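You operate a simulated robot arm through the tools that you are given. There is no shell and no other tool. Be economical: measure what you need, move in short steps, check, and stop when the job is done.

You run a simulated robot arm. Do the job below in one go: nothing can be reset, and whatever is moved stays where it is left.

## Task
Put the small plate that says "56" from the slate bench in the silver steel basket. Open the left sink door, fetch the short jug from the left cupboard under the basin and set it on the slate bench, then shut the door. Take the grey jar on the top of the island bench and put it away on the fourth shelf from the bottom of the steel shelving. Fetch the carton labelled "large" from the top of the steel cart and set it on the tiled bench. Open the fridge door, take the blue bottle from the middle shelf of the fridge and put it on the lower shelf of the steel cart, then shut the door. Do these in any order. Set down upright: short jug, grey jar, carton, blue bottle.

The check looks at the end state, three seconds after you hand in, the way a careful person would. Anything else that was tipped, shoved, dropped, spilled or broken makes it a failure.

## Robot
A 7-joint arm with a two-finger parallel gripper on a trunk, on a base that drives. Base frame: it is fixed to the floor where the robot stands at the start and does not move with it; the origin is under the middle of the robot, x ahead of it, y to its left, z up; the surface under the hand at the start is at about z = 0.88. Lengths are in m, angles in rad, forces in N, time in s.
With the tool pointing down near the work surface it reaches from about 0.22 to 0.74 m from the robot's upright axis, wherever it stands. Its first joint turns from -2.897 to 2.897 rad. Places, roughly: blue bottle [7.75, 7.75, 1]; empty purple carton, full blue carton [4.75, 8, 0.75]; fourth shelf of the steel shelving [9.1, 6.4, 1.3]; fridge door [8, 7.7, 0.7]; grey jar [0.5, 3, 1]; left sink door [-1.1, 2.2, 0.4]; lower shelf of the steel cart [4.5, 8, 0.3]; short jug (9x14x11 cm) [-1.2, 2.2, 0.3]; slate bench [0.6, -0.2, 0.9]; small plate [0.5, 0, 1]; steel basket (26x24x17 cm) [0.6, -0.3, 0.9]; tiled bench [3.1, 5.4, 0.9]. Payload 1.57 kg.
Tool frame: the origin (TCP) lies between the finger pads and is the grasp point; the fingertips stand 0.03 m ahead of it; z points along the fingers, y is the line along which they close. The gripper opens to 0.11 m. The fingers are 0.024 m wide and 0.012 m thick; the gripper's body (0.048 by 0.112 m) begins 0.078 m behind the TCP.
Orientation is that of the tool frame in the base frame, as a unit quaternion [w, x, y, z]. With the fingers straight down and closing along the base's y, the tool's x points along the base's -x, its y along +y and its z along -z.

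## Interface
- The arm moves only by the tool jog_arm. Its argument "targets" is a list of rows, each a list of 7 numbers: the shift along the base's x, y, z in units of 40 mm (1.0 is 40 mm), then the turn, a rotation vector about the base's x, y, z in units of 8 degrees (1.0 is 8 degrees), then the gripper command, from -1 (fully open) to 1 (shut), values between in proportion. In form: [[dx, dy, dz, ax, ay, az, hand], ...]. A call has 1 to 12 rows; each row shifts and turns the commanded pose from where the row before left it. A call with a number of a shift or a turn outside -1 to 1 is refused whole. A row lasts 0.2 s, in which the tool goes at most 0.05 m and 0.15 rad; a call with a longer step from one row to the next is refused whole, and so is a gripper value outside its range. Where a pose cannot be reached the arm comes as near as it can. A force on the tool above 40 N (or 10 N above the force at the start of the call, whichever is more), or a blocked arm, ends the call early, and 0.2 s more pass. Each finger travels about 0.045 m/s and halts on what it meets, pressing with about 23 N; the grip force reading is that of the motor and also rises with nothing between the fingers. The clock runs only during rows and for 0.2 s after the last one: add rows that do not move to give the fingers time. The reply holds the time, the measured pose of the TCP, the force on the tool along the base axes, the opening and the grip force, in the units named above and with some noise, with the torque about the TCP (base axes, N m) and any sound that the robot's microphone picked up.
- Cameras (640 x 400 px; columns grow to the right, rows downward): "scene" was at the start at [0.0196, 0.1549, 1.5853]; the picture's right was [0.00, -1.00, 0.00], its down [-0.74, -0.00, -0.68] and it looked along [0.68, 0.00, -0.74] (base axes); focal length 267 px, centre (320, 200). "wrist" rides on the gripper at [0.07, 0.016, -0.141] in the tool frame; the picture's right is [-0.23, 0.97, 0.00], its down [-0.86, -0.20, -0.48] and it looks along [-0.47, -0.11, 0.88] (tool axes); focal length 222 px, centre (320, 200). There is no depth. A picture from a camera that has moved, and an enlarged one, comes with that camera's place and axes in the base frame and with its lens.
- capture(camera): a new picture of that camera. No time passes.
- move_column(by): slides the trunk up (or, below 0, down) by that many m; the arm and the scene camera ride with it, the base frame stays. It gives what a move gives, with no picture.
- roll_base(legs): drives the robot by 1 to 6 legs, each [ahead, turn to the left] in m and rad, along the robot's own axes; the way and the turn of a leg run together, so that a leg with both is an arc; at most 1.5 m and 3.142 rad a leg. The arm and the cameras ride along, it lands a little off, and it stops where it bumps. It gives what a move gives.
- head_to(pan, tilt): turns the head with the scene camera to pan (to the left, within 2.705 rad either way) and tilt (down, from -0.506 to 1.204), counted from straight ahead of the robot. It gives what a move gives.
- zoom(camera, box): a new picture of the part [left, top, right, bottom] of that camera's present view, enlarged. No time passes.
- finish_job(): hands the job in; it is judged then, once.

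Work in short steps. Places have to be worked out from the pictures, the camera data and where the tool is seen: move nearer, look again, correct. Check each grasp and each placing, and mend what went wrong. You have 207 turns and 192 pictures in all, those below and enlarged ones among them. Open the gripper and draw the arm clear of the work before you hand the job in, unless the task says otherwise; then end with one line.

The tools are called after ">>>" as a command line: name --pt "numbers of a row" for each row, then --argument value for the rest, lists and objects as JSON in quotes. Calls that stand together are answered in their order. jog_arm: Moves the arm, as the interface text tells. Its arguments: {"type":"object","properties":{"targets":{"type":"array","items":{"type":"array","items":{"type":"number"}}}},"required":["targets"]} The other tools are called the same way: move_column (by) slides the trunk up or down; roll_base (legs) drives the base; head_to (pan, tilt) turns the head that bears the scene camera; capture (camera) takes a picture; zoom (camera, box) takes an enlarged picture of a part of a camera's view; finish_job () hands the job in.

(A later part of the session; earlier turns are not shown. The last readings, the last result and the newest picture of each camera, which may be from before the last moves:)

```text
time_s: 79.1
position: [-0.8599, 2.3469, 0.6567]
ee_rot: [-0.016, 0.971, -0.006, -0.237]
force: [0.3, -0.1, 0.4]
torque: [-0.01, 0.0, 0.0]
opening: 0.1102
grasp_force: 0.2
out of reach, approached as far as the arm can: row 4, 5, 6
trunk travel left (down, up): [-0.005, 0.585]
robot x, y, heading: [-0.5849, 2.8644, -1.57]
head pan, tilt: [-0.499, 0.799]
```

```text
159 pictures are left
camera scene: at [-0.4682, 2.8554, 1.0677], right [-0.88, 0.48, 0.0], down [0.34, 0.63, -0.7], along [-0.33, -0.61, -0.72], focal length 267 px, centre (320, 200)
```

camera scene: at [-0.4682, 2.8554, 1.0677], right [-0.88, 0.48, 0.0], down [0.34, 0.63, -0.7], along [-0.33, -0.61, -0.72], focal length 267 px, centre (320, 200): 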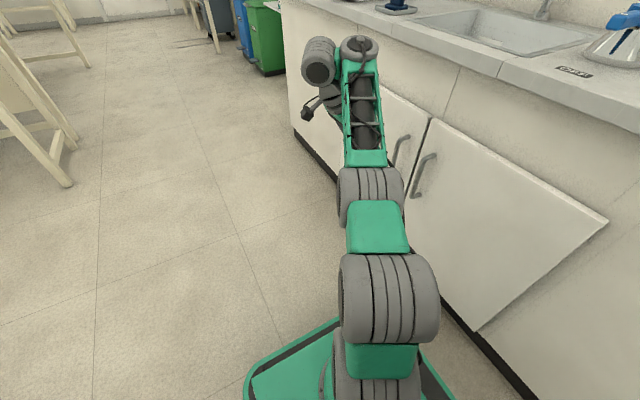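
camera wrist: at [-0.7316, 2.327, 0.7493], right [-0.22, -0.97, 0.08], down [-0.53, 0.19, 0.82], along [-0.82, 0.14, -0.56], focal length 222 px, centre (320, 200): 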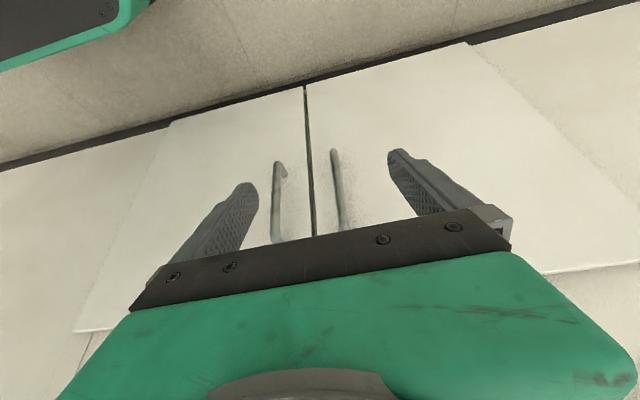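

The tool's roll was on the wrong side for this bend. I'll level out, yaw by +180° so the camera ends up above, then tilt again.

>>> jog_arm --pt "0.3 0 0.2 0 -0.85 0 -1" --pt "0.3 0 0.2 0 -0.85 0 -1" --pt "0.3 0 0.2 0 -0.85 0 -1" --pt "0.3 0 0.2 0 -0.87 0 -1" --pt "0 0 0 0 0 1 -1" --pt "0 0 0 0 0 1 -1" --pt "0 0 0 0 0 1 -1" --pt "0 0 0 0 0 1 -1" --pt "0 0 0 0 0 1 -1" --pt "0 0 0 0 0 1 -1" --pt "0 0 0 0 0 1 -1" --pt "0 0 0 0 0 1 -1"

>>> jog_arm --pt "0 0 0 0 0 1 -1" --pt "0 0 0 0 0 1 -1" --pt "0 0 0 0 0 1 -1" --pt "0 0 0 0 0 1 -1" --pt "0 0 0 0 0 1 -1" --pt "0 0 0 0 0 1 -1" --pt "0 0 0 0 0 1 -1" --pt "0 0 0 0 0 1 -1" --pt "0 0 0 0 0 1 -1" --pt "0 0 0 0 0 1 -1" --pt "0 0 0 0 0 1 -1" --pt "0 0 0 0 0 1 -1"

>>> jog_arm --pt "0 0 0 0 0 1 -1" --pt "0 0 0 0 0 1 -1" --pt "0 0 0 0 0 0.5 -1" --pt "0 0 0 0 0 0 -1"

```text
time_s: 81.7
position: [-0.8105, 2.3472, 0.6886]
ee_rot: [-0.014, 0.848, 0.529, -0.01]
force: [-0.2, -1.1, 0.7]
torque: [-0.02, -0.03, -0.03]
opening: 0.11
grasp_force: 0.0
trunk travel left (down, up): [-0.005, 0.585]
robot x, y, heading: [-0.5876, 2.8661, -1.566]
head pan, tilt: [-0.499, 0.799]
```

```text
time_s: 84.3
position: [-0.8111, 2.3466, 0.6872]
ee_rot: [-0.003, 0.176, 0.984, -0.017]
force: [-0.3, 0.3, 0.6]
torque: [-0.01, 0.0, 0.0]
opening: 0.1099
grasp_force: 0.0
trunk travel left (down, up): [-0.005, 0.585]
robot x, y, heading: [-0.5874, 2.8667, -1.571]
head pan, tilt: [-0.499, 0.799]
```

```text
time_s: 85.3
position: [-0.8091, 2.3556, 0.6783]
ee_rot: [0.001, 0.002, 1.0, -0.017]
force: [0.8, 1.3, -0.5]
torque: [-0.03, 0.04, 0.01]
opening: 0.1099
grasp_force: 0.0
out of reach, approached as far as the arm can: row 1, 2
trunk travel left (down, up): [-0.005, 0.585]
robot x, y, heading: [-0.5796, 2.8663, -1.567]
head pan, tilt: [-0.499, 0.799]
```

>>> jog_arm --pt "-0.2 -0.2 0 0 1 0 -1" --pt "-0.2 0 0 0 1 0 -1" --pt "-0.2 0 -0.2 0 1 0 -1" --pt "-0.2 0 -0.3 0 1 0 -1" --pt "-0.3 0 -0.4 0 1 0 -1" --pt "-0.3 0 -0.4 0 1 0 -1" --pt "0 0 0 0 0 0 -1"

>>> capture --camera "wrist"

>>> capture --camera "scene"

```text
time_s: 86.9
position: [-0.8759, 2.2849, 0.7122]
ee_rot: [-0.262, -0.009, 0.964, -0.031]
force: [0.0, -0.7, -0.1]
torque: [-0.01, -0.02, -0.01]
opening: 0.11
grasp_force: 0.0
out of reach, approached as far as the arm can: row 1, 2, 3, 4, 5, 6
trunk travel left (down, up): [-0.005, 0.585]
robot x, y, heading: [-0.5852, 2.8686, -1.563]
head pan, tilt: [-0.499, 0.799]
```

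```text
158 pictures are left
camera wrist: at [-0.8642, 2.3118, 0.8686], right [0.16, 0.97, -0.17], down [0.99, -0.17, -0.01], along [-0.04, -0.16, -0.99], focal length 222 px, centre (320, 200)
```

wrist: 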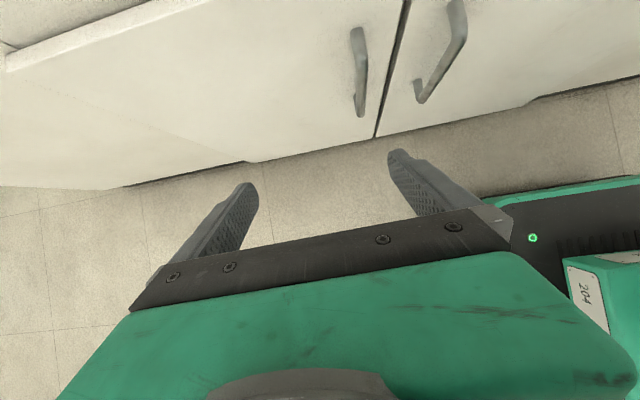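

```text
157 pictures are left
camera scene: at [-0.4682, 2.8554, 1.0677], right [-0.88, 0.48, 0.0], down [0.34, 0.63, -0.7], along [-0.33, -0.61, -0.72], focal length 267 px, centre (320, 200)
```

scene: 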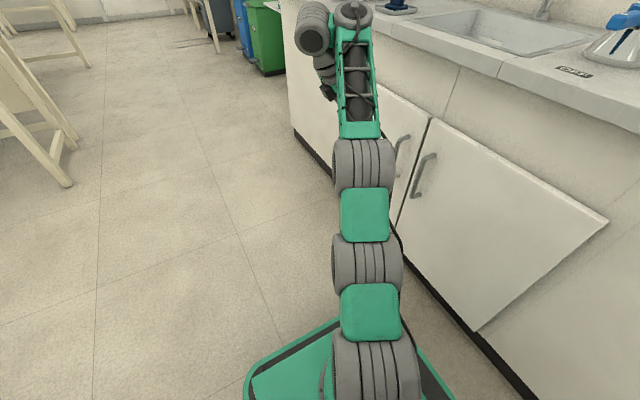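

I'll level the tool, move lower first so the forearm points down steeply, and only then tilt toward the handle. Also advancing the base 0.1 m.

>>> jog_arm --pt "0.1 0.3 0 0 -0.95 0 -1" --pt "0.1 0.3 0 0 -0.95 0 -1" --pt "0.1 0.3 0 0 -0.95 0 -1" --pt "0.1 0.3 0 0 -0.95 0 -1" --pt "0.1 0.3 -0.5 0 0 0 -1" --pt "0.1 0.3 -0.7 0 0 0 -1" --pt "0.1 0.3 -0.7 0 0 0 -1" --pt "0.1 0.3 -0.7 0 0 0 -1" --pt "0 0 -0.8 0 0 0 -1" --pt "0 0 -0.8 0 0 0 -1" --pt "0 0 0 0 0 0 -1"

>>> roll_base --legs '[[0.1, 0]]'

>>> capture --camera "scene"

```text
time_s: 89.3
position: [-0.8482, 2.3707, 0.5554]
ee_rot: [-0.033, -0.002, 0.999, -0.027]
force: [0.8, 1.6, -0.4]
torque: [-0.02, 0.0, 0.01]
opening: 0.11
grasp_force: 0.0
out of reach, approached as far as the arm can: row 4, 10
trunk travel left (down, up): [-0.005, 0.585]
robot x, y, heading: [-0.5855, 2.8647, -1.567]
head pan, tilt: [-0.499, 0.799]
```

```text
time_s: 90.5
position: [-0.8474, 2.2692, 0.556]
ee_rot: [-0.032, -0.002, 0.999, -0.027]
force: [-0.7, -0.2, -0.9]
torque: [0.04, -0.03, 0.02]
opening: 0.1098
grasp_force: 0.0
trunk travel left (down, up): [-0.005, 0.585]
robot x, y, heading: [-0.585, 2.7635, -1.571]
head pan, tilt: [-0.499, 0.799]
```

```text
156 pictures are left
camera scene: at [-0.4679, 2.7544, 1.0677], right [-0.88, 0.48, 0.0], down [0.34, 0.63, -0.7], along [-0.33, -0.61, -0.72], focal length 267 px, centre (320, 200)
```

scene: 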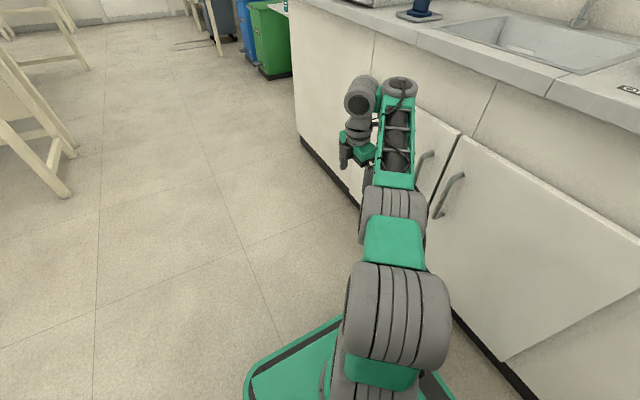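

>>> jog_arm --pt "0.2 0.8 -0.5 0 0 0 -1" --pt "0.2 0.8 -0.5 0 0 0 -1" --pt "0 0 -0.2 0 1 0 -1" --pt "0 0 -0.2 0 1 0 -1" --pt "0 0 0 0 1 0 -1" --pt "0 0 0 0 1 0 -1" --pt "0 0 0 0 1 0 -1" --pt "0 0 0 0 1 0 -1" --pt "0 0 0 0 0 0 -1"

>>> capture --camera "wrist"

```text
time_s: 92.5
position: [-0.7913, 2.3374, 0.6923]
ee_rot: [-0.258, -0.01, 0.966, -0.029]
force: [0.3, 0.1, -1.0]
torque: [0.0, -0.04, -0.01]
opening: 0.1098
grasp_force: 0.2
out of reach, approached as far as the arm can: row 1, 2, 3, 4, 5, 6, 7, 8
trunk travel left (down, up): [-0.005, 0.585]
robot x, y, heading: [-0.5853, 2.768, -1.569]
head pan, tilt: [-0.499, 0.799]
```

```text
155 pictures are left
camera wrist: at [-0.7804, 2.3627, 0.849], right [0.16, 0.97, -0.16], down [0.99, -0.17, 0.0], along [-0.03, -0.16, -0.99], focal length 222 px, centre (320, 200)
```

wrist: 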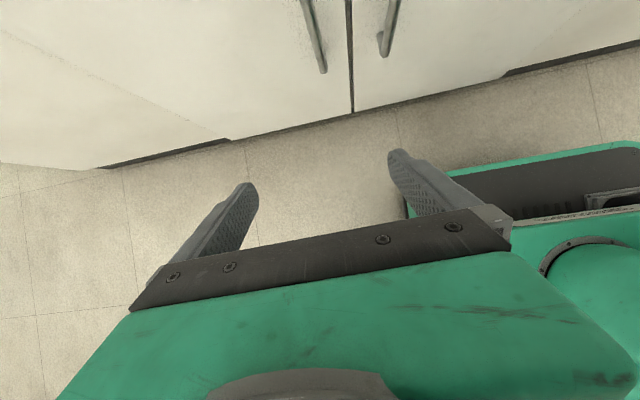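

The wrist is at its roll limit in this configuration. A tilt of ~15° is enough to clear the counter edge, so I'll return to the mid-range roll (−180°) and use a mild tilt.

>>> jog_arm --pt "0 0 0 0 -0.95 0 -1" --pt "0 0 0 0 -0.95 0 -1" --pt "0 0 0 0 -0.95 0 -1" --pt "0 0 0 0 -0.9 0 -1" --pt "0 0 0 0 0 -1 -1" --pt "0 0 0 0 0 -1 -1" --pt "0 0 0 0 0 -1 -1" --pt "0 0 0 0 0 -1 -1" --pt "0 0 0 0 0 -1 -1" --pt "0 0 0 0 0 -1 -1" --pt "0 0 0 0 0 -1 -1" --pt "0 0 0 0 0 -1 -1"

>>> jog_arm --pt "0 0 0 0 0 -1 -1" --pt "0 0 0 0 0 -1 -1" --pt "0 0 0 0 0 -1 -1" --pt "0 0 0 0 0 -1 -1" --pt "0 0 0 0 0 -1 -1" --pt "0 0 0 0 0 -1 -1" --pt "0 0 0 0 0 -1 -1" --pt "0 0 0 0 0 -1 -1" --pt "0 0 0 0 0 -1 -1" --pt "0 0 0 0 0 -1 -1" --pt "0 0 0 0 0 -1 -1" --pt "0 0 0 0 0 -1 -1"

>>> jog_arm --pt "0 0 0 0 0 -1 -1" --pt "0 0 0 0 0 -1 -1" --pt "0 0 -0.5 0 0 -0.5 -1" --pt "0 0 -0.7 0 0 0 -1" --pt "0 0 -0.7 0 0 0 -1" --pt "0 0 -0.7 0 0 0 -1" --pt "0 0 -0.7 0 0 0 -1" --pt "0 0 0 0 0 0 -1"

>>> capture --camera "scene"

```text
time_s: 95.1
position: [-0.7911, 2.3366, 0.6913]
ee_rot: [-0.016, 0.528, 0.849, -0.026]
force: [-0.1, 0.6, -0.2]
torque: [-0.01, 0.03, -0.05]
opening: 0.11
grasp_force: 0.0
trunk travel left (down, up): [-0.005, 0.585]
robot x, y, heading: [-0.5845, 2.7657, -1.563]
head pan, tilt: [-0.499, 0.799]
```

```text
time_s: 97.7
position: [-0.7917, 2.3359, 0.6918]
ee_rot: [-0.03, 0.984, 0.174, -0.005]
force: [0.5, -0.6, 0.5]
torque: [-0.04, 0.03, -0.02]
opening: 0.1097
grasp_force: 0.1
trunk travel left (down, up): [-0.005, 0.585]
robot x, y, heading: [-0.5823, 2.7632, -1.57]
head pan, tilt: [-0.499, 0.799]
```

```text
time_s: 99.5
position: [-0.7897, 2.3365, 0.5598]
ee_rot: [-0.03, 1.0, 0.002, -0.001]
force: [-0.3, 0.2, 0.0]
torque: [-0.03, -0.01, -0.01]
opening: 0.1098
grasp_force: 0.0
trunk travel left (down, up): [-0.005, 0.585]
robot x, y, heading: [-0.5827, 2.7645, -1.568]
head pan, tilt: [-0.499, 0.799]
```

```text
154 pictures are left
camera scene: at [-0.4679, 2.7544, 1.0677], right [-0.88, 0.48, 0.0], down [0.34, 0.63, -0.7], along [-0.33, -0.61, -0.72], focal length 267 px, centre (320, 200)
```

scene: 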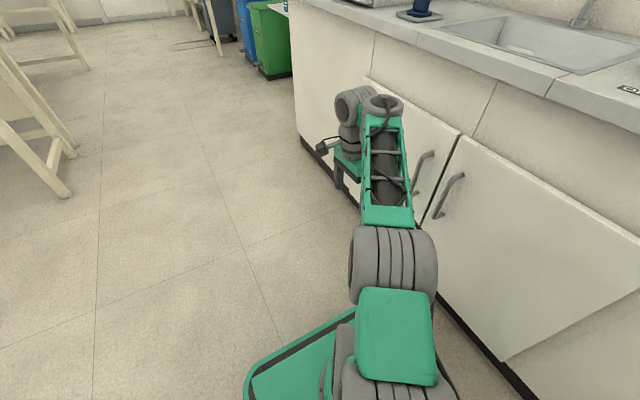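

Good, freely reached. Now tilt toward the cupboard while going slightly lower.

>>> jog_arm --pt "0 0 -0.3 0 1 0 -1" --pt "0 0 -0.3 0 1 0 -1" --pt "0 0 -0.3 0 1 0 -1" --pt "0 0 0 0 0 0 -1"

```text
time_s: 100.5
position: [-0.7793, 2.3159, 0.5771]
ee_rot: [-0.044, 0.985, -0.006, -0.166]
force: [1.2, 0.1, 0.0]
torque: [-0.02, 0.05, 0.02]
opening: 0.1097
grasp_force: 0.1
out of reach, approached as far as the arm can: row 1, 2, 3
trunk travel left (down, up): [-0.005, 0.585]
robot x, y, heading: [-0.58, 2.7632, -1.567]
head pan, tilt: [-0.499, 0.799]
```

>>> jog_arm --pt "-0.8 0.12 0 0 0 0 -1" --pt "-0.8 0.12 0 0 0 0 -1" --pt "-0.8 0.12 0 0 0 0 -1" --pt "-0.8 0.12 0 0 0 0 -1" --pt "-0.6 0.12 0 0 0 0 -1" --pt "0 0 0 0 0 0 -1"

>>> capture --camera "wrist"

>>> capture --camera "scene"

```text
time_s: 101.9
position: [-0.9125, 2.3431, 0.6273]
ee_rot: [-0.039, 0.985, -0.004, -0.167]
force: [-0.2, -0.1, -0.2]
torque: [0.0, 0.02, -0.06]
opening: 0.1102
grasp_force: 0.1
out of reach, approached as far as the arm can: row 1, 2, 3, 4, 5
trunk travel left (down, up): [-0.005, 0.585]
robot x, y, heading: [-0.5837, 2.7684, -1.566]
head pan, tilt: [-0.499, 0.799]
```

```text
153 pictures are left
camera wrist: at [-0.7998, 2.3172, 0.7353], right [-0.24, -0.97, 0.0], down [-0.65, 0.16, 0.75], along [-0.73, 0.18, -0.67], focal length 222 px, centre (320, 200)
```

wrist: 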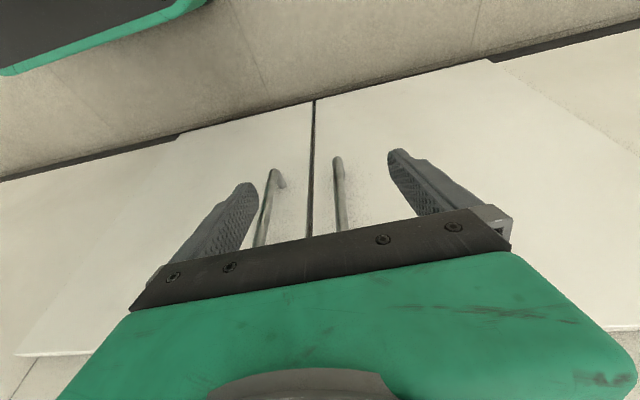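

```text
152 pictures are left
camera scene: at [-0.4679, 2.7544, 1.0677], right [-0.88, 0.48, 0.0], down [0.34, 0.63, -0.7], along [-0.33, -0.61, -0.72], focal length 267 px, centre (320, 200)
```

scene: 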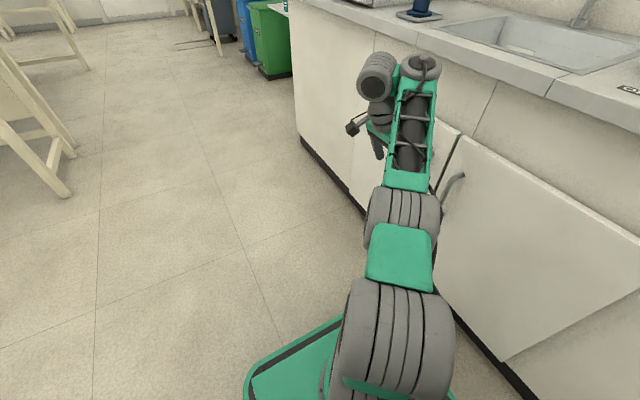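

With this tilt the tool rises as it extends. I'll reduce the tilt to ~11° and aim for the upper part of the bar (z≈0.6).

>>> jog_arm --pt "0 0 0 0 -1 0 -1" --pt "-0.4 0 -0.3 0 0 0 -1" --pt "-0.4 0 -0.3 0 0 0 -1" --pt "-0.4 0 -0.3 0 0 0 -1" --pt "-0.3 0 0 0 0 0 -1" --pt "0 0 0 0 0 0 -1"

```text
time_s: 103.3
position: [-0.9722, 2.343, 0.5891]
ee_rot: [-0.039, 0.994, -0.002, -0.101]
force: [0.2, -0.1, 0.1]
torque: [0.02, -0.02, 0.01]
opening: 0.1099
grasp_force: 0.0
trunk travel left (down, up): [-0.005, 0.585]
robot x, y, heading: [-0.588, 2.7648, -1.569]
head pan, tilt: [-0.499, 0.799]
```

Now narrow the opening and move in onto the bar.

>>> jog_arm --pt "0 0 0 0 0 0 -0.2" --pt "0 0 0 0 0 0 -0.2" --pt "0 0 0 0 0 0 -0.2" --pt "0 0 0 0 0 0 -0.2"

>>> capture --camera "wrist"

>>> head_to --pan -0.2 --tilt 0.6

>>> capture --camera "scene"

```text
time_s: 104.3
position: [-0.9708, 2.3431, 0.5904]
ee_rot: [-0.038, 0.994, -0.001, -0.1]
force: [1.0, -0.4, -0.9]
torque: [0.0, -0.05, -0.02]
opening: 0.0659
grasp_force: 0.0
trunk travel left (down, up): [-0.005, 0.585]
robot x, y, heading: [-0.5874, 2.7672, -1.565]
head pan, tilt: [-0.499, 0.799]
```

```text
151 pictures are left
camera wrist: at [-0.8741, 2.3178, 0.7132], right [-0.23, -0.97, -0.03], down [-0.74, 0.16, 0.65], along [-0.63, 0.17, -0.76], focal length 222 px, centre (320, 200)
```

wrist: 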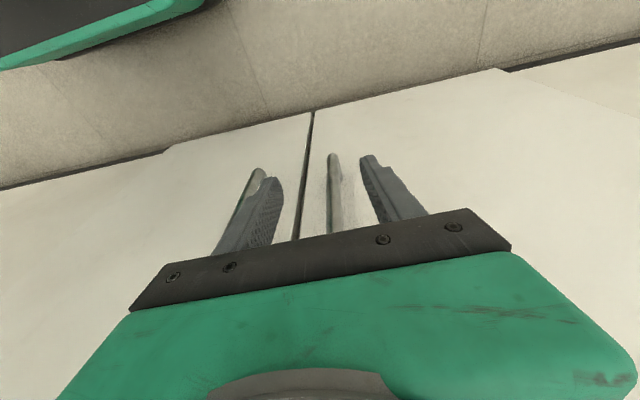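

```text
time_s: 105.1
position: [-0.9718, 2.3438, 0.5898]
ee_rot: [-0.038, 0.994, -0.002, -0.1]
force: [-0.2, -0.6, 0.3]
torque: [0.0, -0.01, 0.01]
opening: 0.0662
grasp_force: 0.1
trunk travel left (down, up): [-0.005, 0.585]
robot x, y, heading: [-0.5848, 2.7627, -1.569]
head pan, tilt: [-0.201, 0.6]
```

```text
150 pictures are left
camera scene: at [-0.447, 2.7387, 1.0845], right [-0.98, 0.2, 0.0], down [0.11, 0.55, -0.82], along [-0.16, -0.81, -0.57], focal length 267 px, centre (320, 200)
```

scene: 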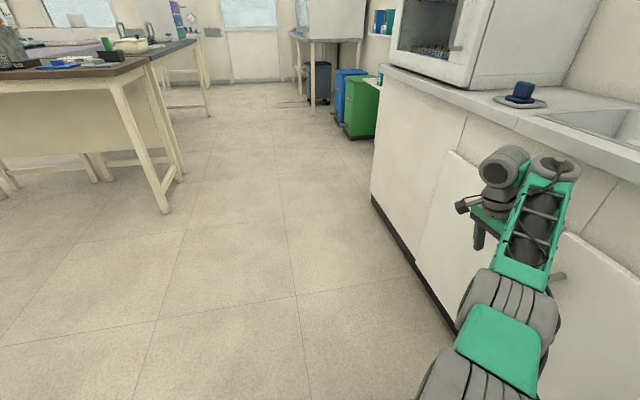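

The bar lies between the fingers. Moving in 7 cm and gripping.

>>> jog_arm --pt "-0.6 -0.1 0 0 0 0 -0.2" --pt "-0.6 0 0 0 0 0 -0.2" --pt "-0.55 0 0 0 0 0 -0.2" --pt "0 0 0 0 0 0 0.3" --pt "0 0 0 0 0 0 0.9" --pt "0 0 0 0 0 0 0.9" --pt "0 0 0 0 0 0 0.9" --pt "0 0 0 0 0 0 0.9"

>>> capture --camera "wrist"

```text
time_s: 106.2
position: [-1.0398, 2.3401, 0.5907]
ee_rot: [-0.04, 0.994, 0.0, -0.1]
force: [21.7, 10.3, 0.6]
torque: [-0.43, 1.75, 0.39]
opening: 0.0239
grasp_force: 3.6
trunk travel left (down, up): [-0.005, 0.585]
robot x, y, heading: [-0.5848, 2.7629, -1.567]
head pan, tilt: [-0.201, 0.6]
stopped in row 5: the force on the tool passed its limit at 41 N (the readings are from after the stop); the commanded pose is now the measured one
```

```text
149 pictures are left
camera wrist: at [-0.9422, 2.3149, 0.7133], right [-0.23, -0.97, -0.03], down [-0.74, 0.15, 0.65], along [-0.63, 0.17, -0.76], focal length 222 px, centre (320, 200)
```

wrist: 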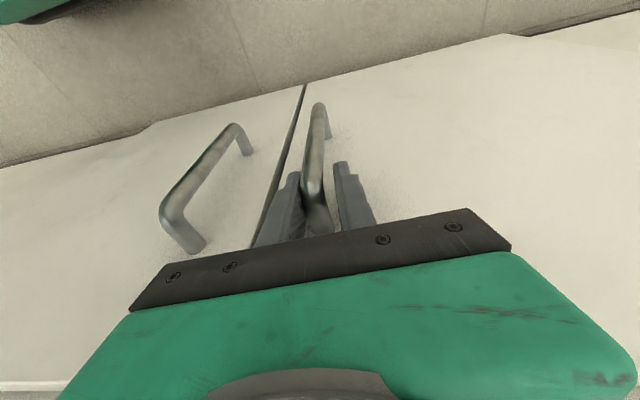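

Light contact stopped it with the fingers straddling the bar's upper end. I'll back off 8 mm and finish closing.

>>> jog_arm --pt "0.2 -0.05 -0.1 0 0 0 0.3" --pt "0 0 0 0 0 0 0.9" --pt "0 0 0 0 0 0 0.9" --pt "0 0 0 0 0 0 0.9" --pt "0 0 0 0 0 0 0.9"

>>> zoom --camera "wrist" --box '[220, 80, 420, 260]'

```text
time_s: 107.5
position: [-1.0324, 2.3383, 0.5841]
ee_rot: [-0.04, 0.994, 0.0, -0.099]
force: [2.6, 25.1, -3.7]
torque: [-0.44, 0.22, 0.1]
opening: 0.0272
grasp_force: 12.6
trunk travel left (down, up): [-0.005, 0.585]
robot x, y, heading: [-0.5834, 2.7641, -1.569]
head pan, tilt: [-0.201, 0.6]
```

```text
2.22 times, centred on (320, 170) of wrist
camera zoom: at [-0.9356, 2.3133, 0.7082], right [-0.23, -0.97, -0.03], down [-0.74, 0.16, 0.65], along [-0.63, 0.17, -0.76], focal length 494 px, centre (320, 267)
```

zoom: 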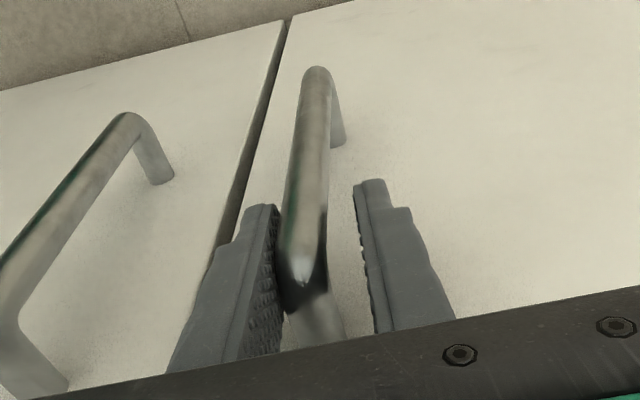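

The bar touches only the +y finger; I'll open a little, shift 7 mm in +y and close again.

>>> jog_arm --pt "0 0 0 0 0 0 0.2" --pt "0 0.2 0 0 0 0 0.3" --pt "0 0 0 0 0 0 0.9" --pt "0 0 0 0 0 0 0.9" --pt "0 0 0 0 0 0 0.9" --pt "0 0 0 0 0 0 0.9"

```text
time_s: 108.8
position: [-1.0323, 2.3442, 0.5842]
ee_rot: [-0.038, 0.994, 0.0, -0.1]
force: [-1.9, -20.3, 2.0]
torque: [-0.67, -0.07, -0.13]
opening: 0.0235
grasp_force: 10.2
trunk travel left (down, up): [-0.005, 0.585]
robot x, y, heading: [-0.5854, 2.7636, -1.561]
head pan, tilt: [-0.201, 0.6]
```

>>> jog_arm --pt "0 -0.07 0 0 0 0 0.9" --pt "0 0 0 0 0 0 0.95" --pt "0 0 0 0 0 0 0.95"

```text
time_s: 109.7
position: [-1.032, 2.3428, 0.5845]
ee_rot: [-0.039, 0.994, 0.0, -0.1]
force: [-1.4, -10.8, -2.0]
torque: [-1.42, 0.26, -0.04]
opening: 0.0195
grasp_force: 28.6
trunk travel left (down, up): [-0.005, 0.585]
robot x, y, heading: [-0.5853, 2.7644, -1.565]
head pan, tilt: [-0.201, 0.6]
```

Gripped. Pull along the arc, first 12°, turning the hand with the door.

>>> jog_arm --pt "0.4 -0.04 0 0 0 -0.3 0.95" --pt "0.4 -0.06 0 0 0 -0.3 0.95" --pt "0.4 -0.1 0 0 0 -0.3 0.95" --pt "0.4 -0.14 0 0 0 -0.3 0.95" --pt "0.3 -0.13 0 0 0 -0.25 0.95"

>>> capture --camera "wrist"

```text
time_s: 110.8
position: [-0.9577, 2.3259, 0.5852]
ee_rot: [-0.049, 0.989, -0.102, -0.096]
force: [3.5, 10.8, 1.9]
torque: [-1.57, 0.04, -0.12]
opening: 0.0194
grasp_force: 33.9
trunk travel left (down, up): [-0.005, 0.585]
robot x, y, heading: [-0.5821, 2.7636, -1.563]
head pan, tilt: [-0.201, 0.6]
```

```text
147 pictures are left
camera wrist: at [-0.8669, 2.2812, 0.7081], right [-0.42, -0.91, -0.03], down [-0.69, 0.3, 0.65], along [-0.58, 0.3, -0.76], focal length 222 px, centre (320, 200)
```

wrist: 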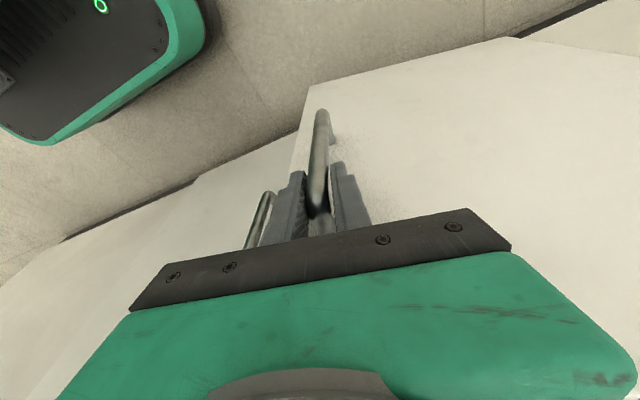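

The door follows. Continuing to about 40°.

>>> jog_arm --pt "0.6 -0.25 0 0 0 -0.5 0.95" --pt "0.6 -0.27 0 0 0 -0.5 0.95" --pt "0.46 -0.27 0 0 0 -0.42 0.95" --pt "0.46 -0.29 0 0 0 -0.42 0.95" --pt "0.46 -0.31 0 0 0 -0.42 0.95" --pt "0.41 -0.34 0 0 0 -0.42 0.95" --pt "0.4 -0.36 0 0 0 -0.42 0.95" --pt "0.38 -0.38 0 0 0 -0.42 0.95"

>>> capture --camera "wrist"

>>> capture --camera "scene"

```text
time_s: 111.4
position: [-0.9211, 2.313, 0.5845]
ee_rot: [-0.056, 0.982, -0.152, -0.094]
force: [7.0, 14.8, 4.4]
torque: [-1.22, 0.3, 0.19]
opening: 0.0197
grasp_force: 33.9
trunk travel left (down, up): [-0.005, 0.585]
robot x, y, heading: [-0.585, 2.7652, -1.568]
head pan, tilt: [-0.201, 0.6]
stopped in row 2: the force on the tool passed its limit at 42 N (the readings are from after the stop); the commanded pose is now the measured one
```

```text
146 pictures are left
camera wrist: at [-0.8374, 2.259, 0.7078], right [-0.51, -0.86, -0.03], down [-0.66, 0.37, 0.66], along [-0.55, 0.36, -0.75], focal length 222 px, centre (320, 200)
```

wrist: 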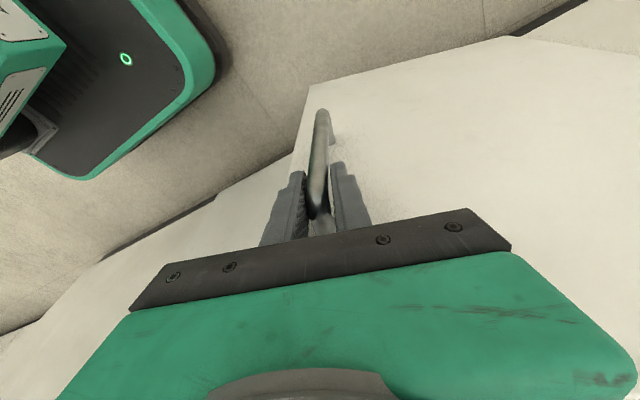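

```text
145 pictures are left
camera scene: at [-0.4463, 2.7407, 1.0845], right [-0.98, 0.2, 0.0], down [0.11, 0.55, -0.83], along [-0.16, -0.81, -0.56], focal length 267 px, centre (320, 200)
```

scene: 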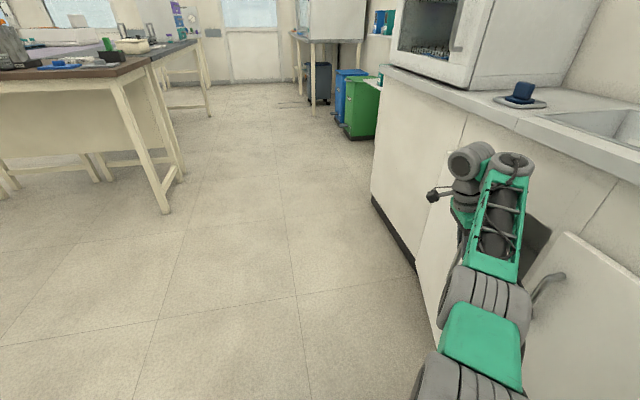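

Door is ~17° open; the force says I'm pulling slightly too much toward −y. Continue with smaller −y.

>>> jog_arm --pt "0.35 0.05 0 0 0 -0.3 0.95" --pt "0.35 -0.1 0 0 0 -0.3 0.95" --pt "0.35 -0.12 0 0 0 -0.3 0.95" --pt "0.35 -0.15 0 0 0 -0.3 0.95" --pt "0.35 -0.17 0 0 0 -0.3 0.95"

```text
time_s: 111.8
position: [-0.9082, 2.3059, 0.5843]
ee_rot: [-0.049, 0.98, -0.168, -0.09]
force: [-4.7, -7.7, -9.1]
torque: [-1.86, -0.01, 0.06]
opening: 0.0185
grasp_force: 32.9
trunk travel left (down, up): [-0.005, 0.585]
robot x, y, heading: [-0.5818, 2.7655, -1.564]
head pan, tilt: [-0.201, 0.6]
stopped in row 2: the force on the tool passed its limit at 54 N (the readings are from after the stop); the commanded pose is now the measured one
```

The door is about 19° open but binding; I'll let go, back out, and then push it from behind its free edge with closed fingers.

>>> jog_arm --pt "0 0 0 0 0 0 0.2" --pt "0 0 0 0 0 0 -0.2" --pt "0 0 0 0 0 0 -0.2" --pt "0.6 -0.25 0 0 0 0 -0.2" --pt "0.6 -0.25 0.2 0 0 0 -0.2" --pt "0.5 -0.2 0.6 0 0 0 0" --pt "0 0.4 0.9 0 0 0.5 0.5" --pt "0 0.8 0.6 0 0 0.5 1" --pt "0 0.8 0 0 0 0.5 1" --pt "0 0.8 0 0 0 0.5 1" --pt "0 0 0 0 0 0 1"

>>> capture --camera "wrist"

>>> capture --camera "scene"

```text
time_s: 114.2
position: [-0.8427, 2.3911, 0.6797]
ee_rot: [-0.036, 0.994, -0.029, -0.097]
force: [0.3, -0.5, -0.8]
torque: [-0.02, 0.0, -0.01]
opening: 0.0
grasp_force: 20.9
trunk travel left (down, up): [-0.005, 0.585]
robot x, y, heading: [-0.5861, 2.7661, -1.562]
head pan, tilt: [-0.201, 0.6]
```

```text
144 pictures are left
camera wrist: at [-0.7471, 2.3622, 0.8028], right [-0.29, -0.96, -0.02], down [-0.73, 0.21, 0.65], along [-0.62, 0.2, -0.76], focal length 222 px, centre (320, 200)
```

wrist: 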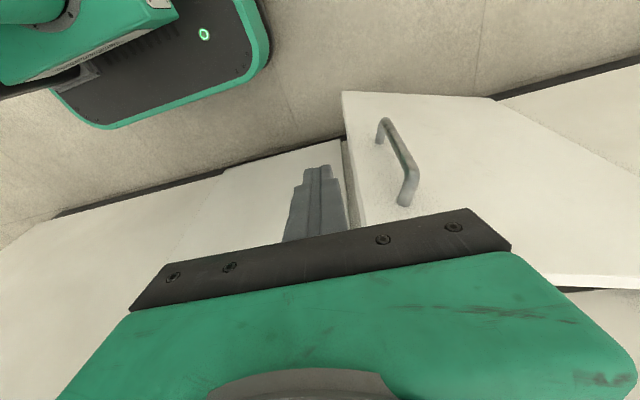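

```text
143 pictures are left
camera scene: at [-0.4467, 2.7393, 1.0845], right [-0.98, 0.19, 0.0], down [0.11, 0.55, -0.83], along [-0.16, -0.81, -0.56], focal length 267 px, centre (320, 200)
```

scene: 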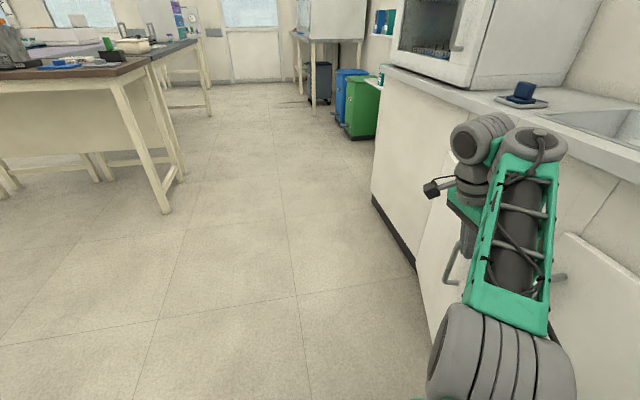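

Door tip is at about (-0.936, 2.365). I'll go around the tip and insert the closed fingers behind it.

>>> jog_arm --pt "0 0.9 -0.25 0 0 0 1" --pt "0 0.9 -0.25 0 0 0 1" --pt "-0.9 0 0 0 0 0 1" --pt "-0.9 0 0 0 0 0 1" --pt "-0.9 0 0 0 0 0 1" --pt "-0.9 0 0 0 0 0 1" --pt "-0.55 0 0 0 0 0 1" --pt "0 0 0 0 0 0 1"

>>> capture --camera "wrist"

```text
time_s: 116.0
position: [-1.0079, 2.4642, 0.658]
ee_rot: [-0.037, 0.994, -0.03, -0.097]
force: [0.3, 0.5, -1.0]
torque: [0.0, 0.03, 0.0]
opening: 0.0
grasp_force: 21.0
trunk travel left (down, up): [-0.005, 0.585]
robot x, y, heading: [-0.5836, 2.7638, -1.567]
head pan, tilt: [-0.201, 0.6]
```

```text
142 pictures are left
camera wrist: at [-0.9124, 2.4347, 0.7823], right [-0.29, -0.96, -0.02], down [-0.73, 0.21, 0.65], along [-0.62, 0.2, -0.76], focal length 222 px, centre (320, 200)
```

wrist: 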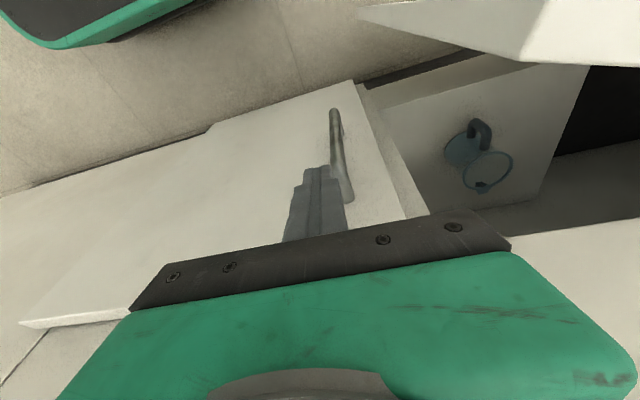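

I can see the jug inside. Now slide −y behind the door and push it open.

>>> jog_arm --pt "0 -0.8 0 0 0 0 1" --pt "0 -0.8 0 0 0 0 1" --pt "0 -0.8 0 0 0 0 1" --pt "0 -0.5 0 0 0 0 1" --pt "0.6 0 0 0 0 0 1" --pt "0.6 0 0 0 0 0 1" --pt "0.6 0 0 0 0 0 1" --pt "0.6 -0.1 0 0 0 0 1" --pt "0.6 -0.2 0 0 0 0 1" --pt "0.6 -0.3 0 0 0 0 1"

>>> capture --camera "scene"

```text
time_s: 118.2
position: [-0.8625, 2.3237, 0.6585]
ee_rot: [-0.037, 0.994, -0.031, -0.097]
force: [0.5, -0.4, -0.2]
torque: [0.04, -0.01, -0.01]
opening: 0.0002
grasp_force: 21.5
trunk travel left (down, up): [-0.005, 0.585]
robot x, y, heading: [-0.5872, 2.7662, -1.567]
head pan, tilt: [-0.201, 0.6]
```

```text
141 pictures are left
camera scene: at [-0.4468, 2.7394, 1.0845], right [-0.98, 0.19, 0.0], down [0.11, 0.55, -0.83], along [-0.16, -0.81, -0.56], focal length 267 px, centre (320, 200)
```

scene: 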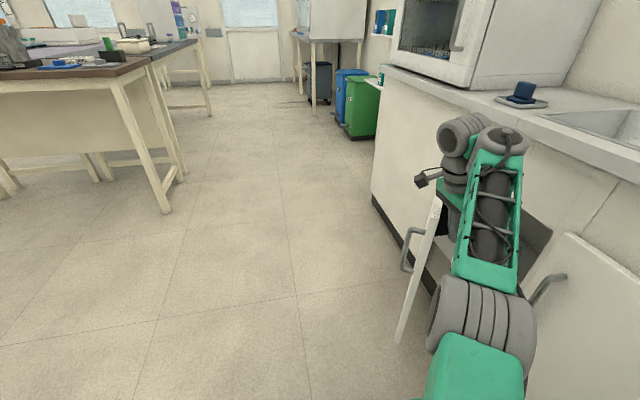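

Keep pushing along the arc.

>>> jog_arm --pt "0.4 -0.8 0 0 0 0 1" --pt "0.4 -0.8 0 0 0 0 1" --pt "0.4 -0.8 0 0 0 0 1" --pt "0.4 -0.75 0 0 0 0 1" --pt "0.4 -0.75 0 0 0 0 1" --pt "0.4 -0.75 0 0 0 0 1" --pt "0.2 -0.8 0 0 0 0 1" --pt "0.1 -0.8 0 0 0 0 1" --pt "0 -0.6 0 0 0 0 1"

>>> capture --camera "scene"

>>> capture --camera "wrist"

```text
time_s: 120.2
position: [-0.7549, 2.1206, 0.6481]
ee_rot: [-0.035, 0.994, -0.03, -0.097]
force: [-0.7, -0.7, 0.5]
torque: [0.0, -0.01, 0.0]
opening: 0.0
grasp_force: 21.4
out of reach, approached as far as the arm can: row 7, 8, 9
trunk travel left (down, up): [-0.005, 0.585]
robot x, y, heading: [-0.5826, 2.7663, -1.567]
head pan, tilt: [-0.201, 0.6]
```

```text
140 pictures are left
camera scene: at [-0.4467, 2.7393, 1.0845], right [-0.98, 0.19, 0.0], down [0.11, 0.55, -0.83], along [-0.16, -0.81, -0.56], focal length 267 px, centre (320, 200)
```

scene: 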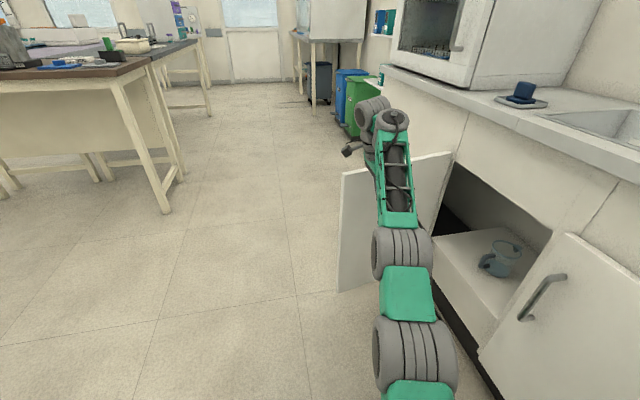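

```text
139 pictures are left
camera wrist: at [-0.6595, 2.0905, 0.7717], right [-0.29, -0.96, -0.02], down [-0.73, 0.21, 0.65], along [-0.62, 0.2, -0.76], focal length 222 px, centre (320, 200)
```

wrist: 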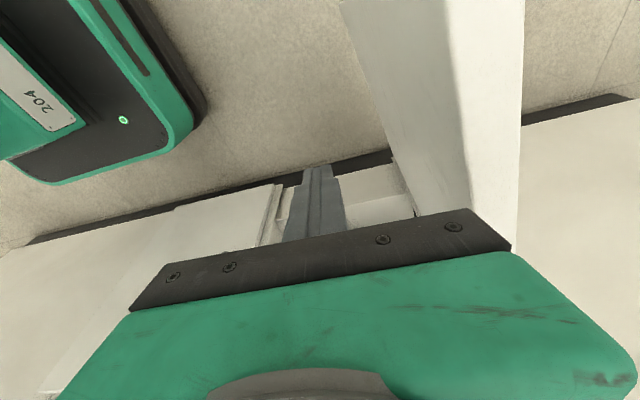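

The door is ~80° open, and the jug (handle toward +x) stands at about (-1.22, 2.20), floor z≈0.31. I'll pull the hand out and test whether the wrist can tilt more toward the robot's left side.

>>> jog_arm --pt "0.1 0.9 0.2 0 -0.5 0 0" --pt "0.1 0.9 0.2 0 -0.5 0 -0.5" --pt "0.1 0.9 0 0 -0.4 0 -1" --pt "0.1 0.9 0 0 0 0 -1" --pt "0.1 0.9 0 0 0 0 -1" --pt "0 0.9 0 0 -1 0 -1" --pt "0 0 0 0 -1 0 -1" --pt "0 0 0 0 -1 0 -1" --pt "0 0 0 0 -1 0 -1" --pt "0 0 0 0 -1 0 -1" --pt "0 0 0 0 -1 0 -1" --pt "0 0 0 0 0 0 -1"

>>> capture --camera "scene"

```text
time_s: 122.8
position: [-0.6964, 2.3652, 0.5401]
ee_rot: [-0.043, 0.948, -0.013, 0.314]
force: [-0.9, 0.8, 0.2]
torque: [0.02, 0.02, -0.01]
opening: 0.1101
grasp_force: 0.2
out of reach, approached as far as the arm can: row 6, 7, 8, 9, 10, 11
trunk travel left (down, up): [-0.005, 0.585]
robot x, y, heading: [-0.5818, 2.7619, -1.566]
head pan, tilt: [-0.201, 0.6]
```

```text
138 pictures are left
camera scene: at [-0.4467, 2.7393, 1.0845], right [-0.98, 0.19, 0.0], down [0.11, 0.55, -0.83], along [-0.16, -0.81, -0.56], focal length 267 px, centre (320, 200)
```

scene: 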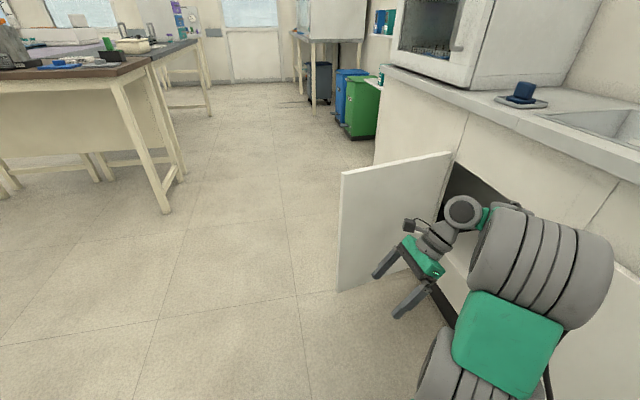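

The elbow has drifted to one side, which is likely what limits the wrist. I'll level the tool, turn the base to open floor, and sweep the arm to the right to bring the elbow back over.

>>> jog_arm --pt "0.2 0 0.6 0 0.92 0 -1" --pt "0.2 0 0.6 0 0.92 0 -1" --pt "0.2 0 0.6 0 0.92 0 -1" --pt "0 0 0.6 0 0.92 0 -1" --pt "0 0 0.6 0 0.92 0 -1" --pt "0 0 0.6 0 0 0 -1" --pt "0 0 0 0 0 0 -1"

>>> roll_base --legs '[[0, 1.5]]'

>>> head_to --pan -0.4 --tilt 0.9

>>> capture --camera "scene"

```text
time_s: 124.4
position: [-0.678, 2.36, 0.6685]
ee_rot: [-0.038, 0.999, -0.024, 0.0]
force: [0.2, 0.2, -1.0]
torque: [-0.02, -0.01, 0.05]
opening: 0.11
grasp_force: 0.1
out of reach, approached as far as the arm can: row 5, 6
trunk travel left (down, up): [-0.005, 0.585]
robot x, y, heading: [-0.5835, 2.7619, -1.566]
head pan, tilt: [-0.201, 0.6]
```

```text
time_s: 128.4
position: [-0.1916, 2.6342, 0.6689]
ee_rot: [-0.029, 0.757, 0.652, -0.026]
force: [-0.4, -0.3, -0.5]
torque: [-0.01, 0.0, -0.02]
opening: 0.1097
grasp_force: 0.1
trunk travel left (down, up): [-0.005, 0.585]
robot x, y, heading: [-0.5815, 2.7631, -0.09]
head pan, tilt: [-0.201, 0.6]
```

```text
time_s: 129.2
position: [-0.1908, 2.6335, 0.6689]
ee_rot: [-0.028, 0.756, 0.653, -0.026]
force: [-0.2, 0.0, 0.0]
torque: [0.0, -0.03, 0.01]
opening: 0.1102
grasp_force: 0.1
trunk travel left (down, up): [-0.005, 0.585]
robot x, y, heading: [-0.5878, 2.7642, -0.092]
head pan, tilt: [-0.4, 0.901]
```

```text
137 pictures are left
camera scene: at [-0.5628, 2.8891, 1.0598], right [-0.47, -0.88, 0.0], down [-0.69, 0.37, -0.62], along [0.55, -0.29, -0.78], focal length 267 px, centre (320, 200)
```

scene: 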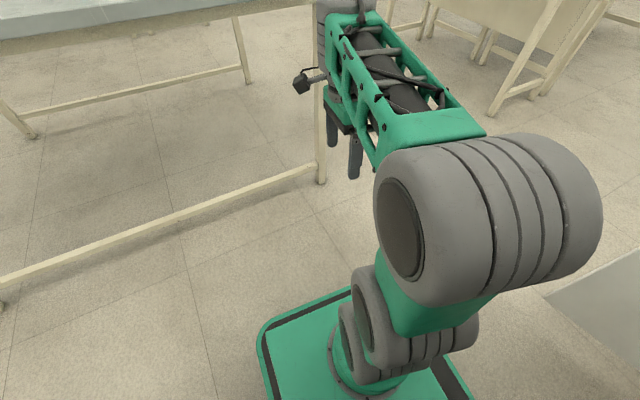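

Elbow is high and to the right. Sweeping the TCP ~90° to the right on an arc, yawing along with it.

>>> jog_arm --pt "-0.319 -0.854 0 0 0 -0.625 -1" --pt "-0.393 -0.823 0 0 0 -0.625 -1" --pt "-0.463 -0.786 0 0 0 -0.625 -1" --pt "-0.53 -0.742 0 0 0 -0.625 -1" --pt "-0.592 -0.693 0 0 0 -0.625 -1" --pt "-0.65 -0.639 0 0 0 -0.625 -1" --pt "-0.704 -0.58 0 0 0 -0.625 -1" --pt "-0.752 -0.517 0 0 0 -0.625 -1" --pt "-0.794 -0.449 0 0 0 -0.625 -1" --pt "-0.83 -0.378 0 0 0 -0.625 -1"

>>> jog_arm --pt "-0.86 -0.304 0 0 0 -0.625 -1" --pt "-0.883 -0.228 0 0 0 -0.625 -1" --pt "-0.899 -0.151 0 0 0 -0.625 -1" --pt "-0.909 -0.072 0 0 0 -0.625 -1" --pt "-0.912 0.008 0 0 0 -0.625 -1" --pt "0 0 0 0 0 0 -1"

>>> capture --camera "scene"

```text
time_s: 131.4
position: [-0.4331, 2.3753, 0.6695]
ee_rot: [-0.037, 0.962, 0.272, -0.012]
force: [0.1, -0.1, -0.2]
torque: [-0.01, 0.02, 0.0]
opening: 0.1099
grasp_force: 0.0
trunk travel left (down, up): [-0.005, 0.585]
robot x, y, heading: [-0.5864, 2.7659, -0.091]
head pan, tilt: [-0.4, 0.901]
```

```text
time_s: 132.8
position: [-0.611, 2.3465, 0.6665]
ee_rot: [-0.037, 0.998, 0.057, -0.004]
force: [0.7, 0.7, -0.3]
torque: [-0.03, -0.03, -0.01]
opening: 0.1101
grasp_force: 0.1
trunk travel left (down, up): [-0.005, 0.585]
robot x, y, heading: [-0.5868, 2.766, -0.097]
head pan, tilt: [-0.4, 0.901]
```

```text
136 pictures are left
camera scene: at [-0.5629, 2.889, 1.0598], right [-0.47, -0.88, 0.0], down [-0.69, 0.37, -0.62], along [0.55, -0.29, -0.78], focal length 267 px, centre (320, 200)
```

scene: 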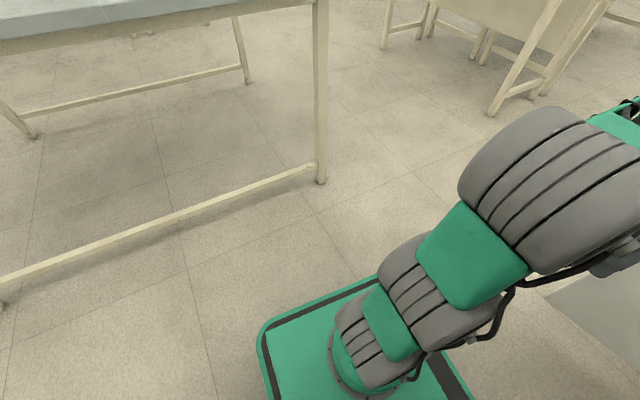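

The elbow now leads on the left side of the arm plane. Testing the tilt toward −x (right of the arm) here.

>>> jog_arm --pt "0 0 0 0 1 0 -1" --pt "0 0 0 0 1 0 -1" --pt "0 0 0 0 1 0 -1" --pt "0 0 0 0 1 0 -1" --pt "0 0 0 0 1 0 -1" --pt "0 0 0 0 1 0 -1" --pt "0 0 0 0 0 0 -1"

```text
time_s: 134.4
position: [-0.6176, 2.3752, 0.591]
ee_rot: [-0.058, 0.923, 0.039, -0.378]
force: [-0.8, 0.8, 0.3]
torque: [-0.02, 0.02, -0.01]
opening: 0.1099
grasp_force: 0.2
out of reach, approached as far as the arm can: row 1, 3, 5, 6
trunk travel left (down, up): [-0.005, 0.585]
robot x, y, heading: [-0.5832, 2.7661, -0.092]
head pan, tilt: [-0.4, 0.901]
```

Much better: 44° tilt at z 0.59. Now test going lower.

>>> jog_arm --pt "-0.3 0 -0.7 0 0 0 -1" --pt "-0.3 0 -0.7 0 0 0 -1" --pt "-0.3 0 -0.7 0 0 0 -1" --pt "-0.3 0 -0.7 0 0 0 -1" --pt "-0.3 0 -0.7 0 0 0 -1" --pt "0 0 0 0 0 0 -1"

>>> head_to --pan -1.5 --tilt 0.8

>>> capture --camera "scene"

>>> capture --camera "wrist"

```text
time_s: 135.8
position: [-0.6788, 2.3755, 0.4497]
ee_rot: [-0.058, 0.924, 0.039, -0.377]
force: [-0.1, 0.2, -0.9]
torque: [-0.02, -0.01, -0.03]
opening: 0.1102
grasp_force: 0.0
trunk travel left (down, up): [-0.005, 0.585]
robot x, y, heading: [-0.5817, 2.7644, -0.089]
head pan, tilt: [-0.4, 0.901]
```

```text
time_s: 137.2
position: [-0.6787, 2.3763, 0.4507]
ee_rot: [-0.057, 0.924, 0.039, -0.377]
force: [0.0, -0.5, -0.6]
torque: [-0.03, 0.02, -0.01]
opening: 0.1098
grasp_force: 0.2
trunk travel left (down, up): [-0.005, 0.585]
robot x, y, heading: [-0.5829, 2.7669, -0.092]
head pan, tilt: [-1.499, 0.799]
```

```text
135 pictures are left
camera scene: at [-0.631, 2.8439, 1.0677], right [-1.0, 0.02, 0.0], down [0.01, 0.72, -0.7], along [-0.01, -0.7, -0.72], focal length 267 px, centre (320, 200)
```

scene: 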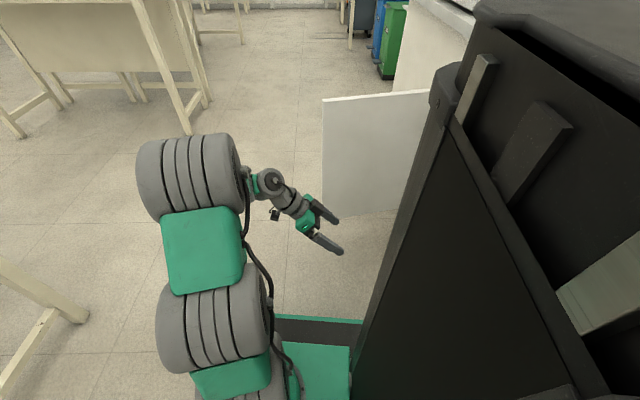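

```text
134 pictures are left
camera wrist: at [-0.5276, 2.3578, 0.5011], right [-0.13, -0.99, 0.03], down [-0.28, 0.06, 0.96], along [-0.95, 0.12, -0.29], focal length 222 px, centre (320, 200)
```

wrist: 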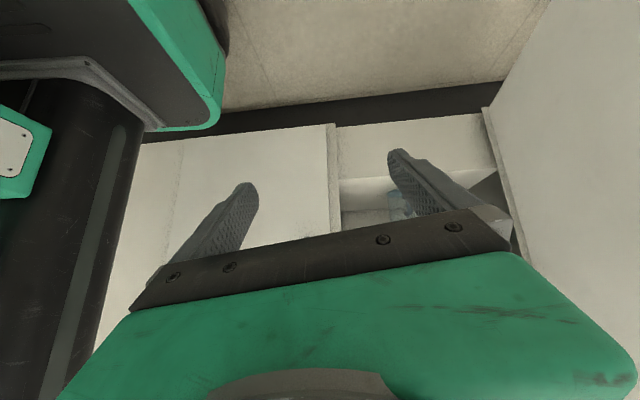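

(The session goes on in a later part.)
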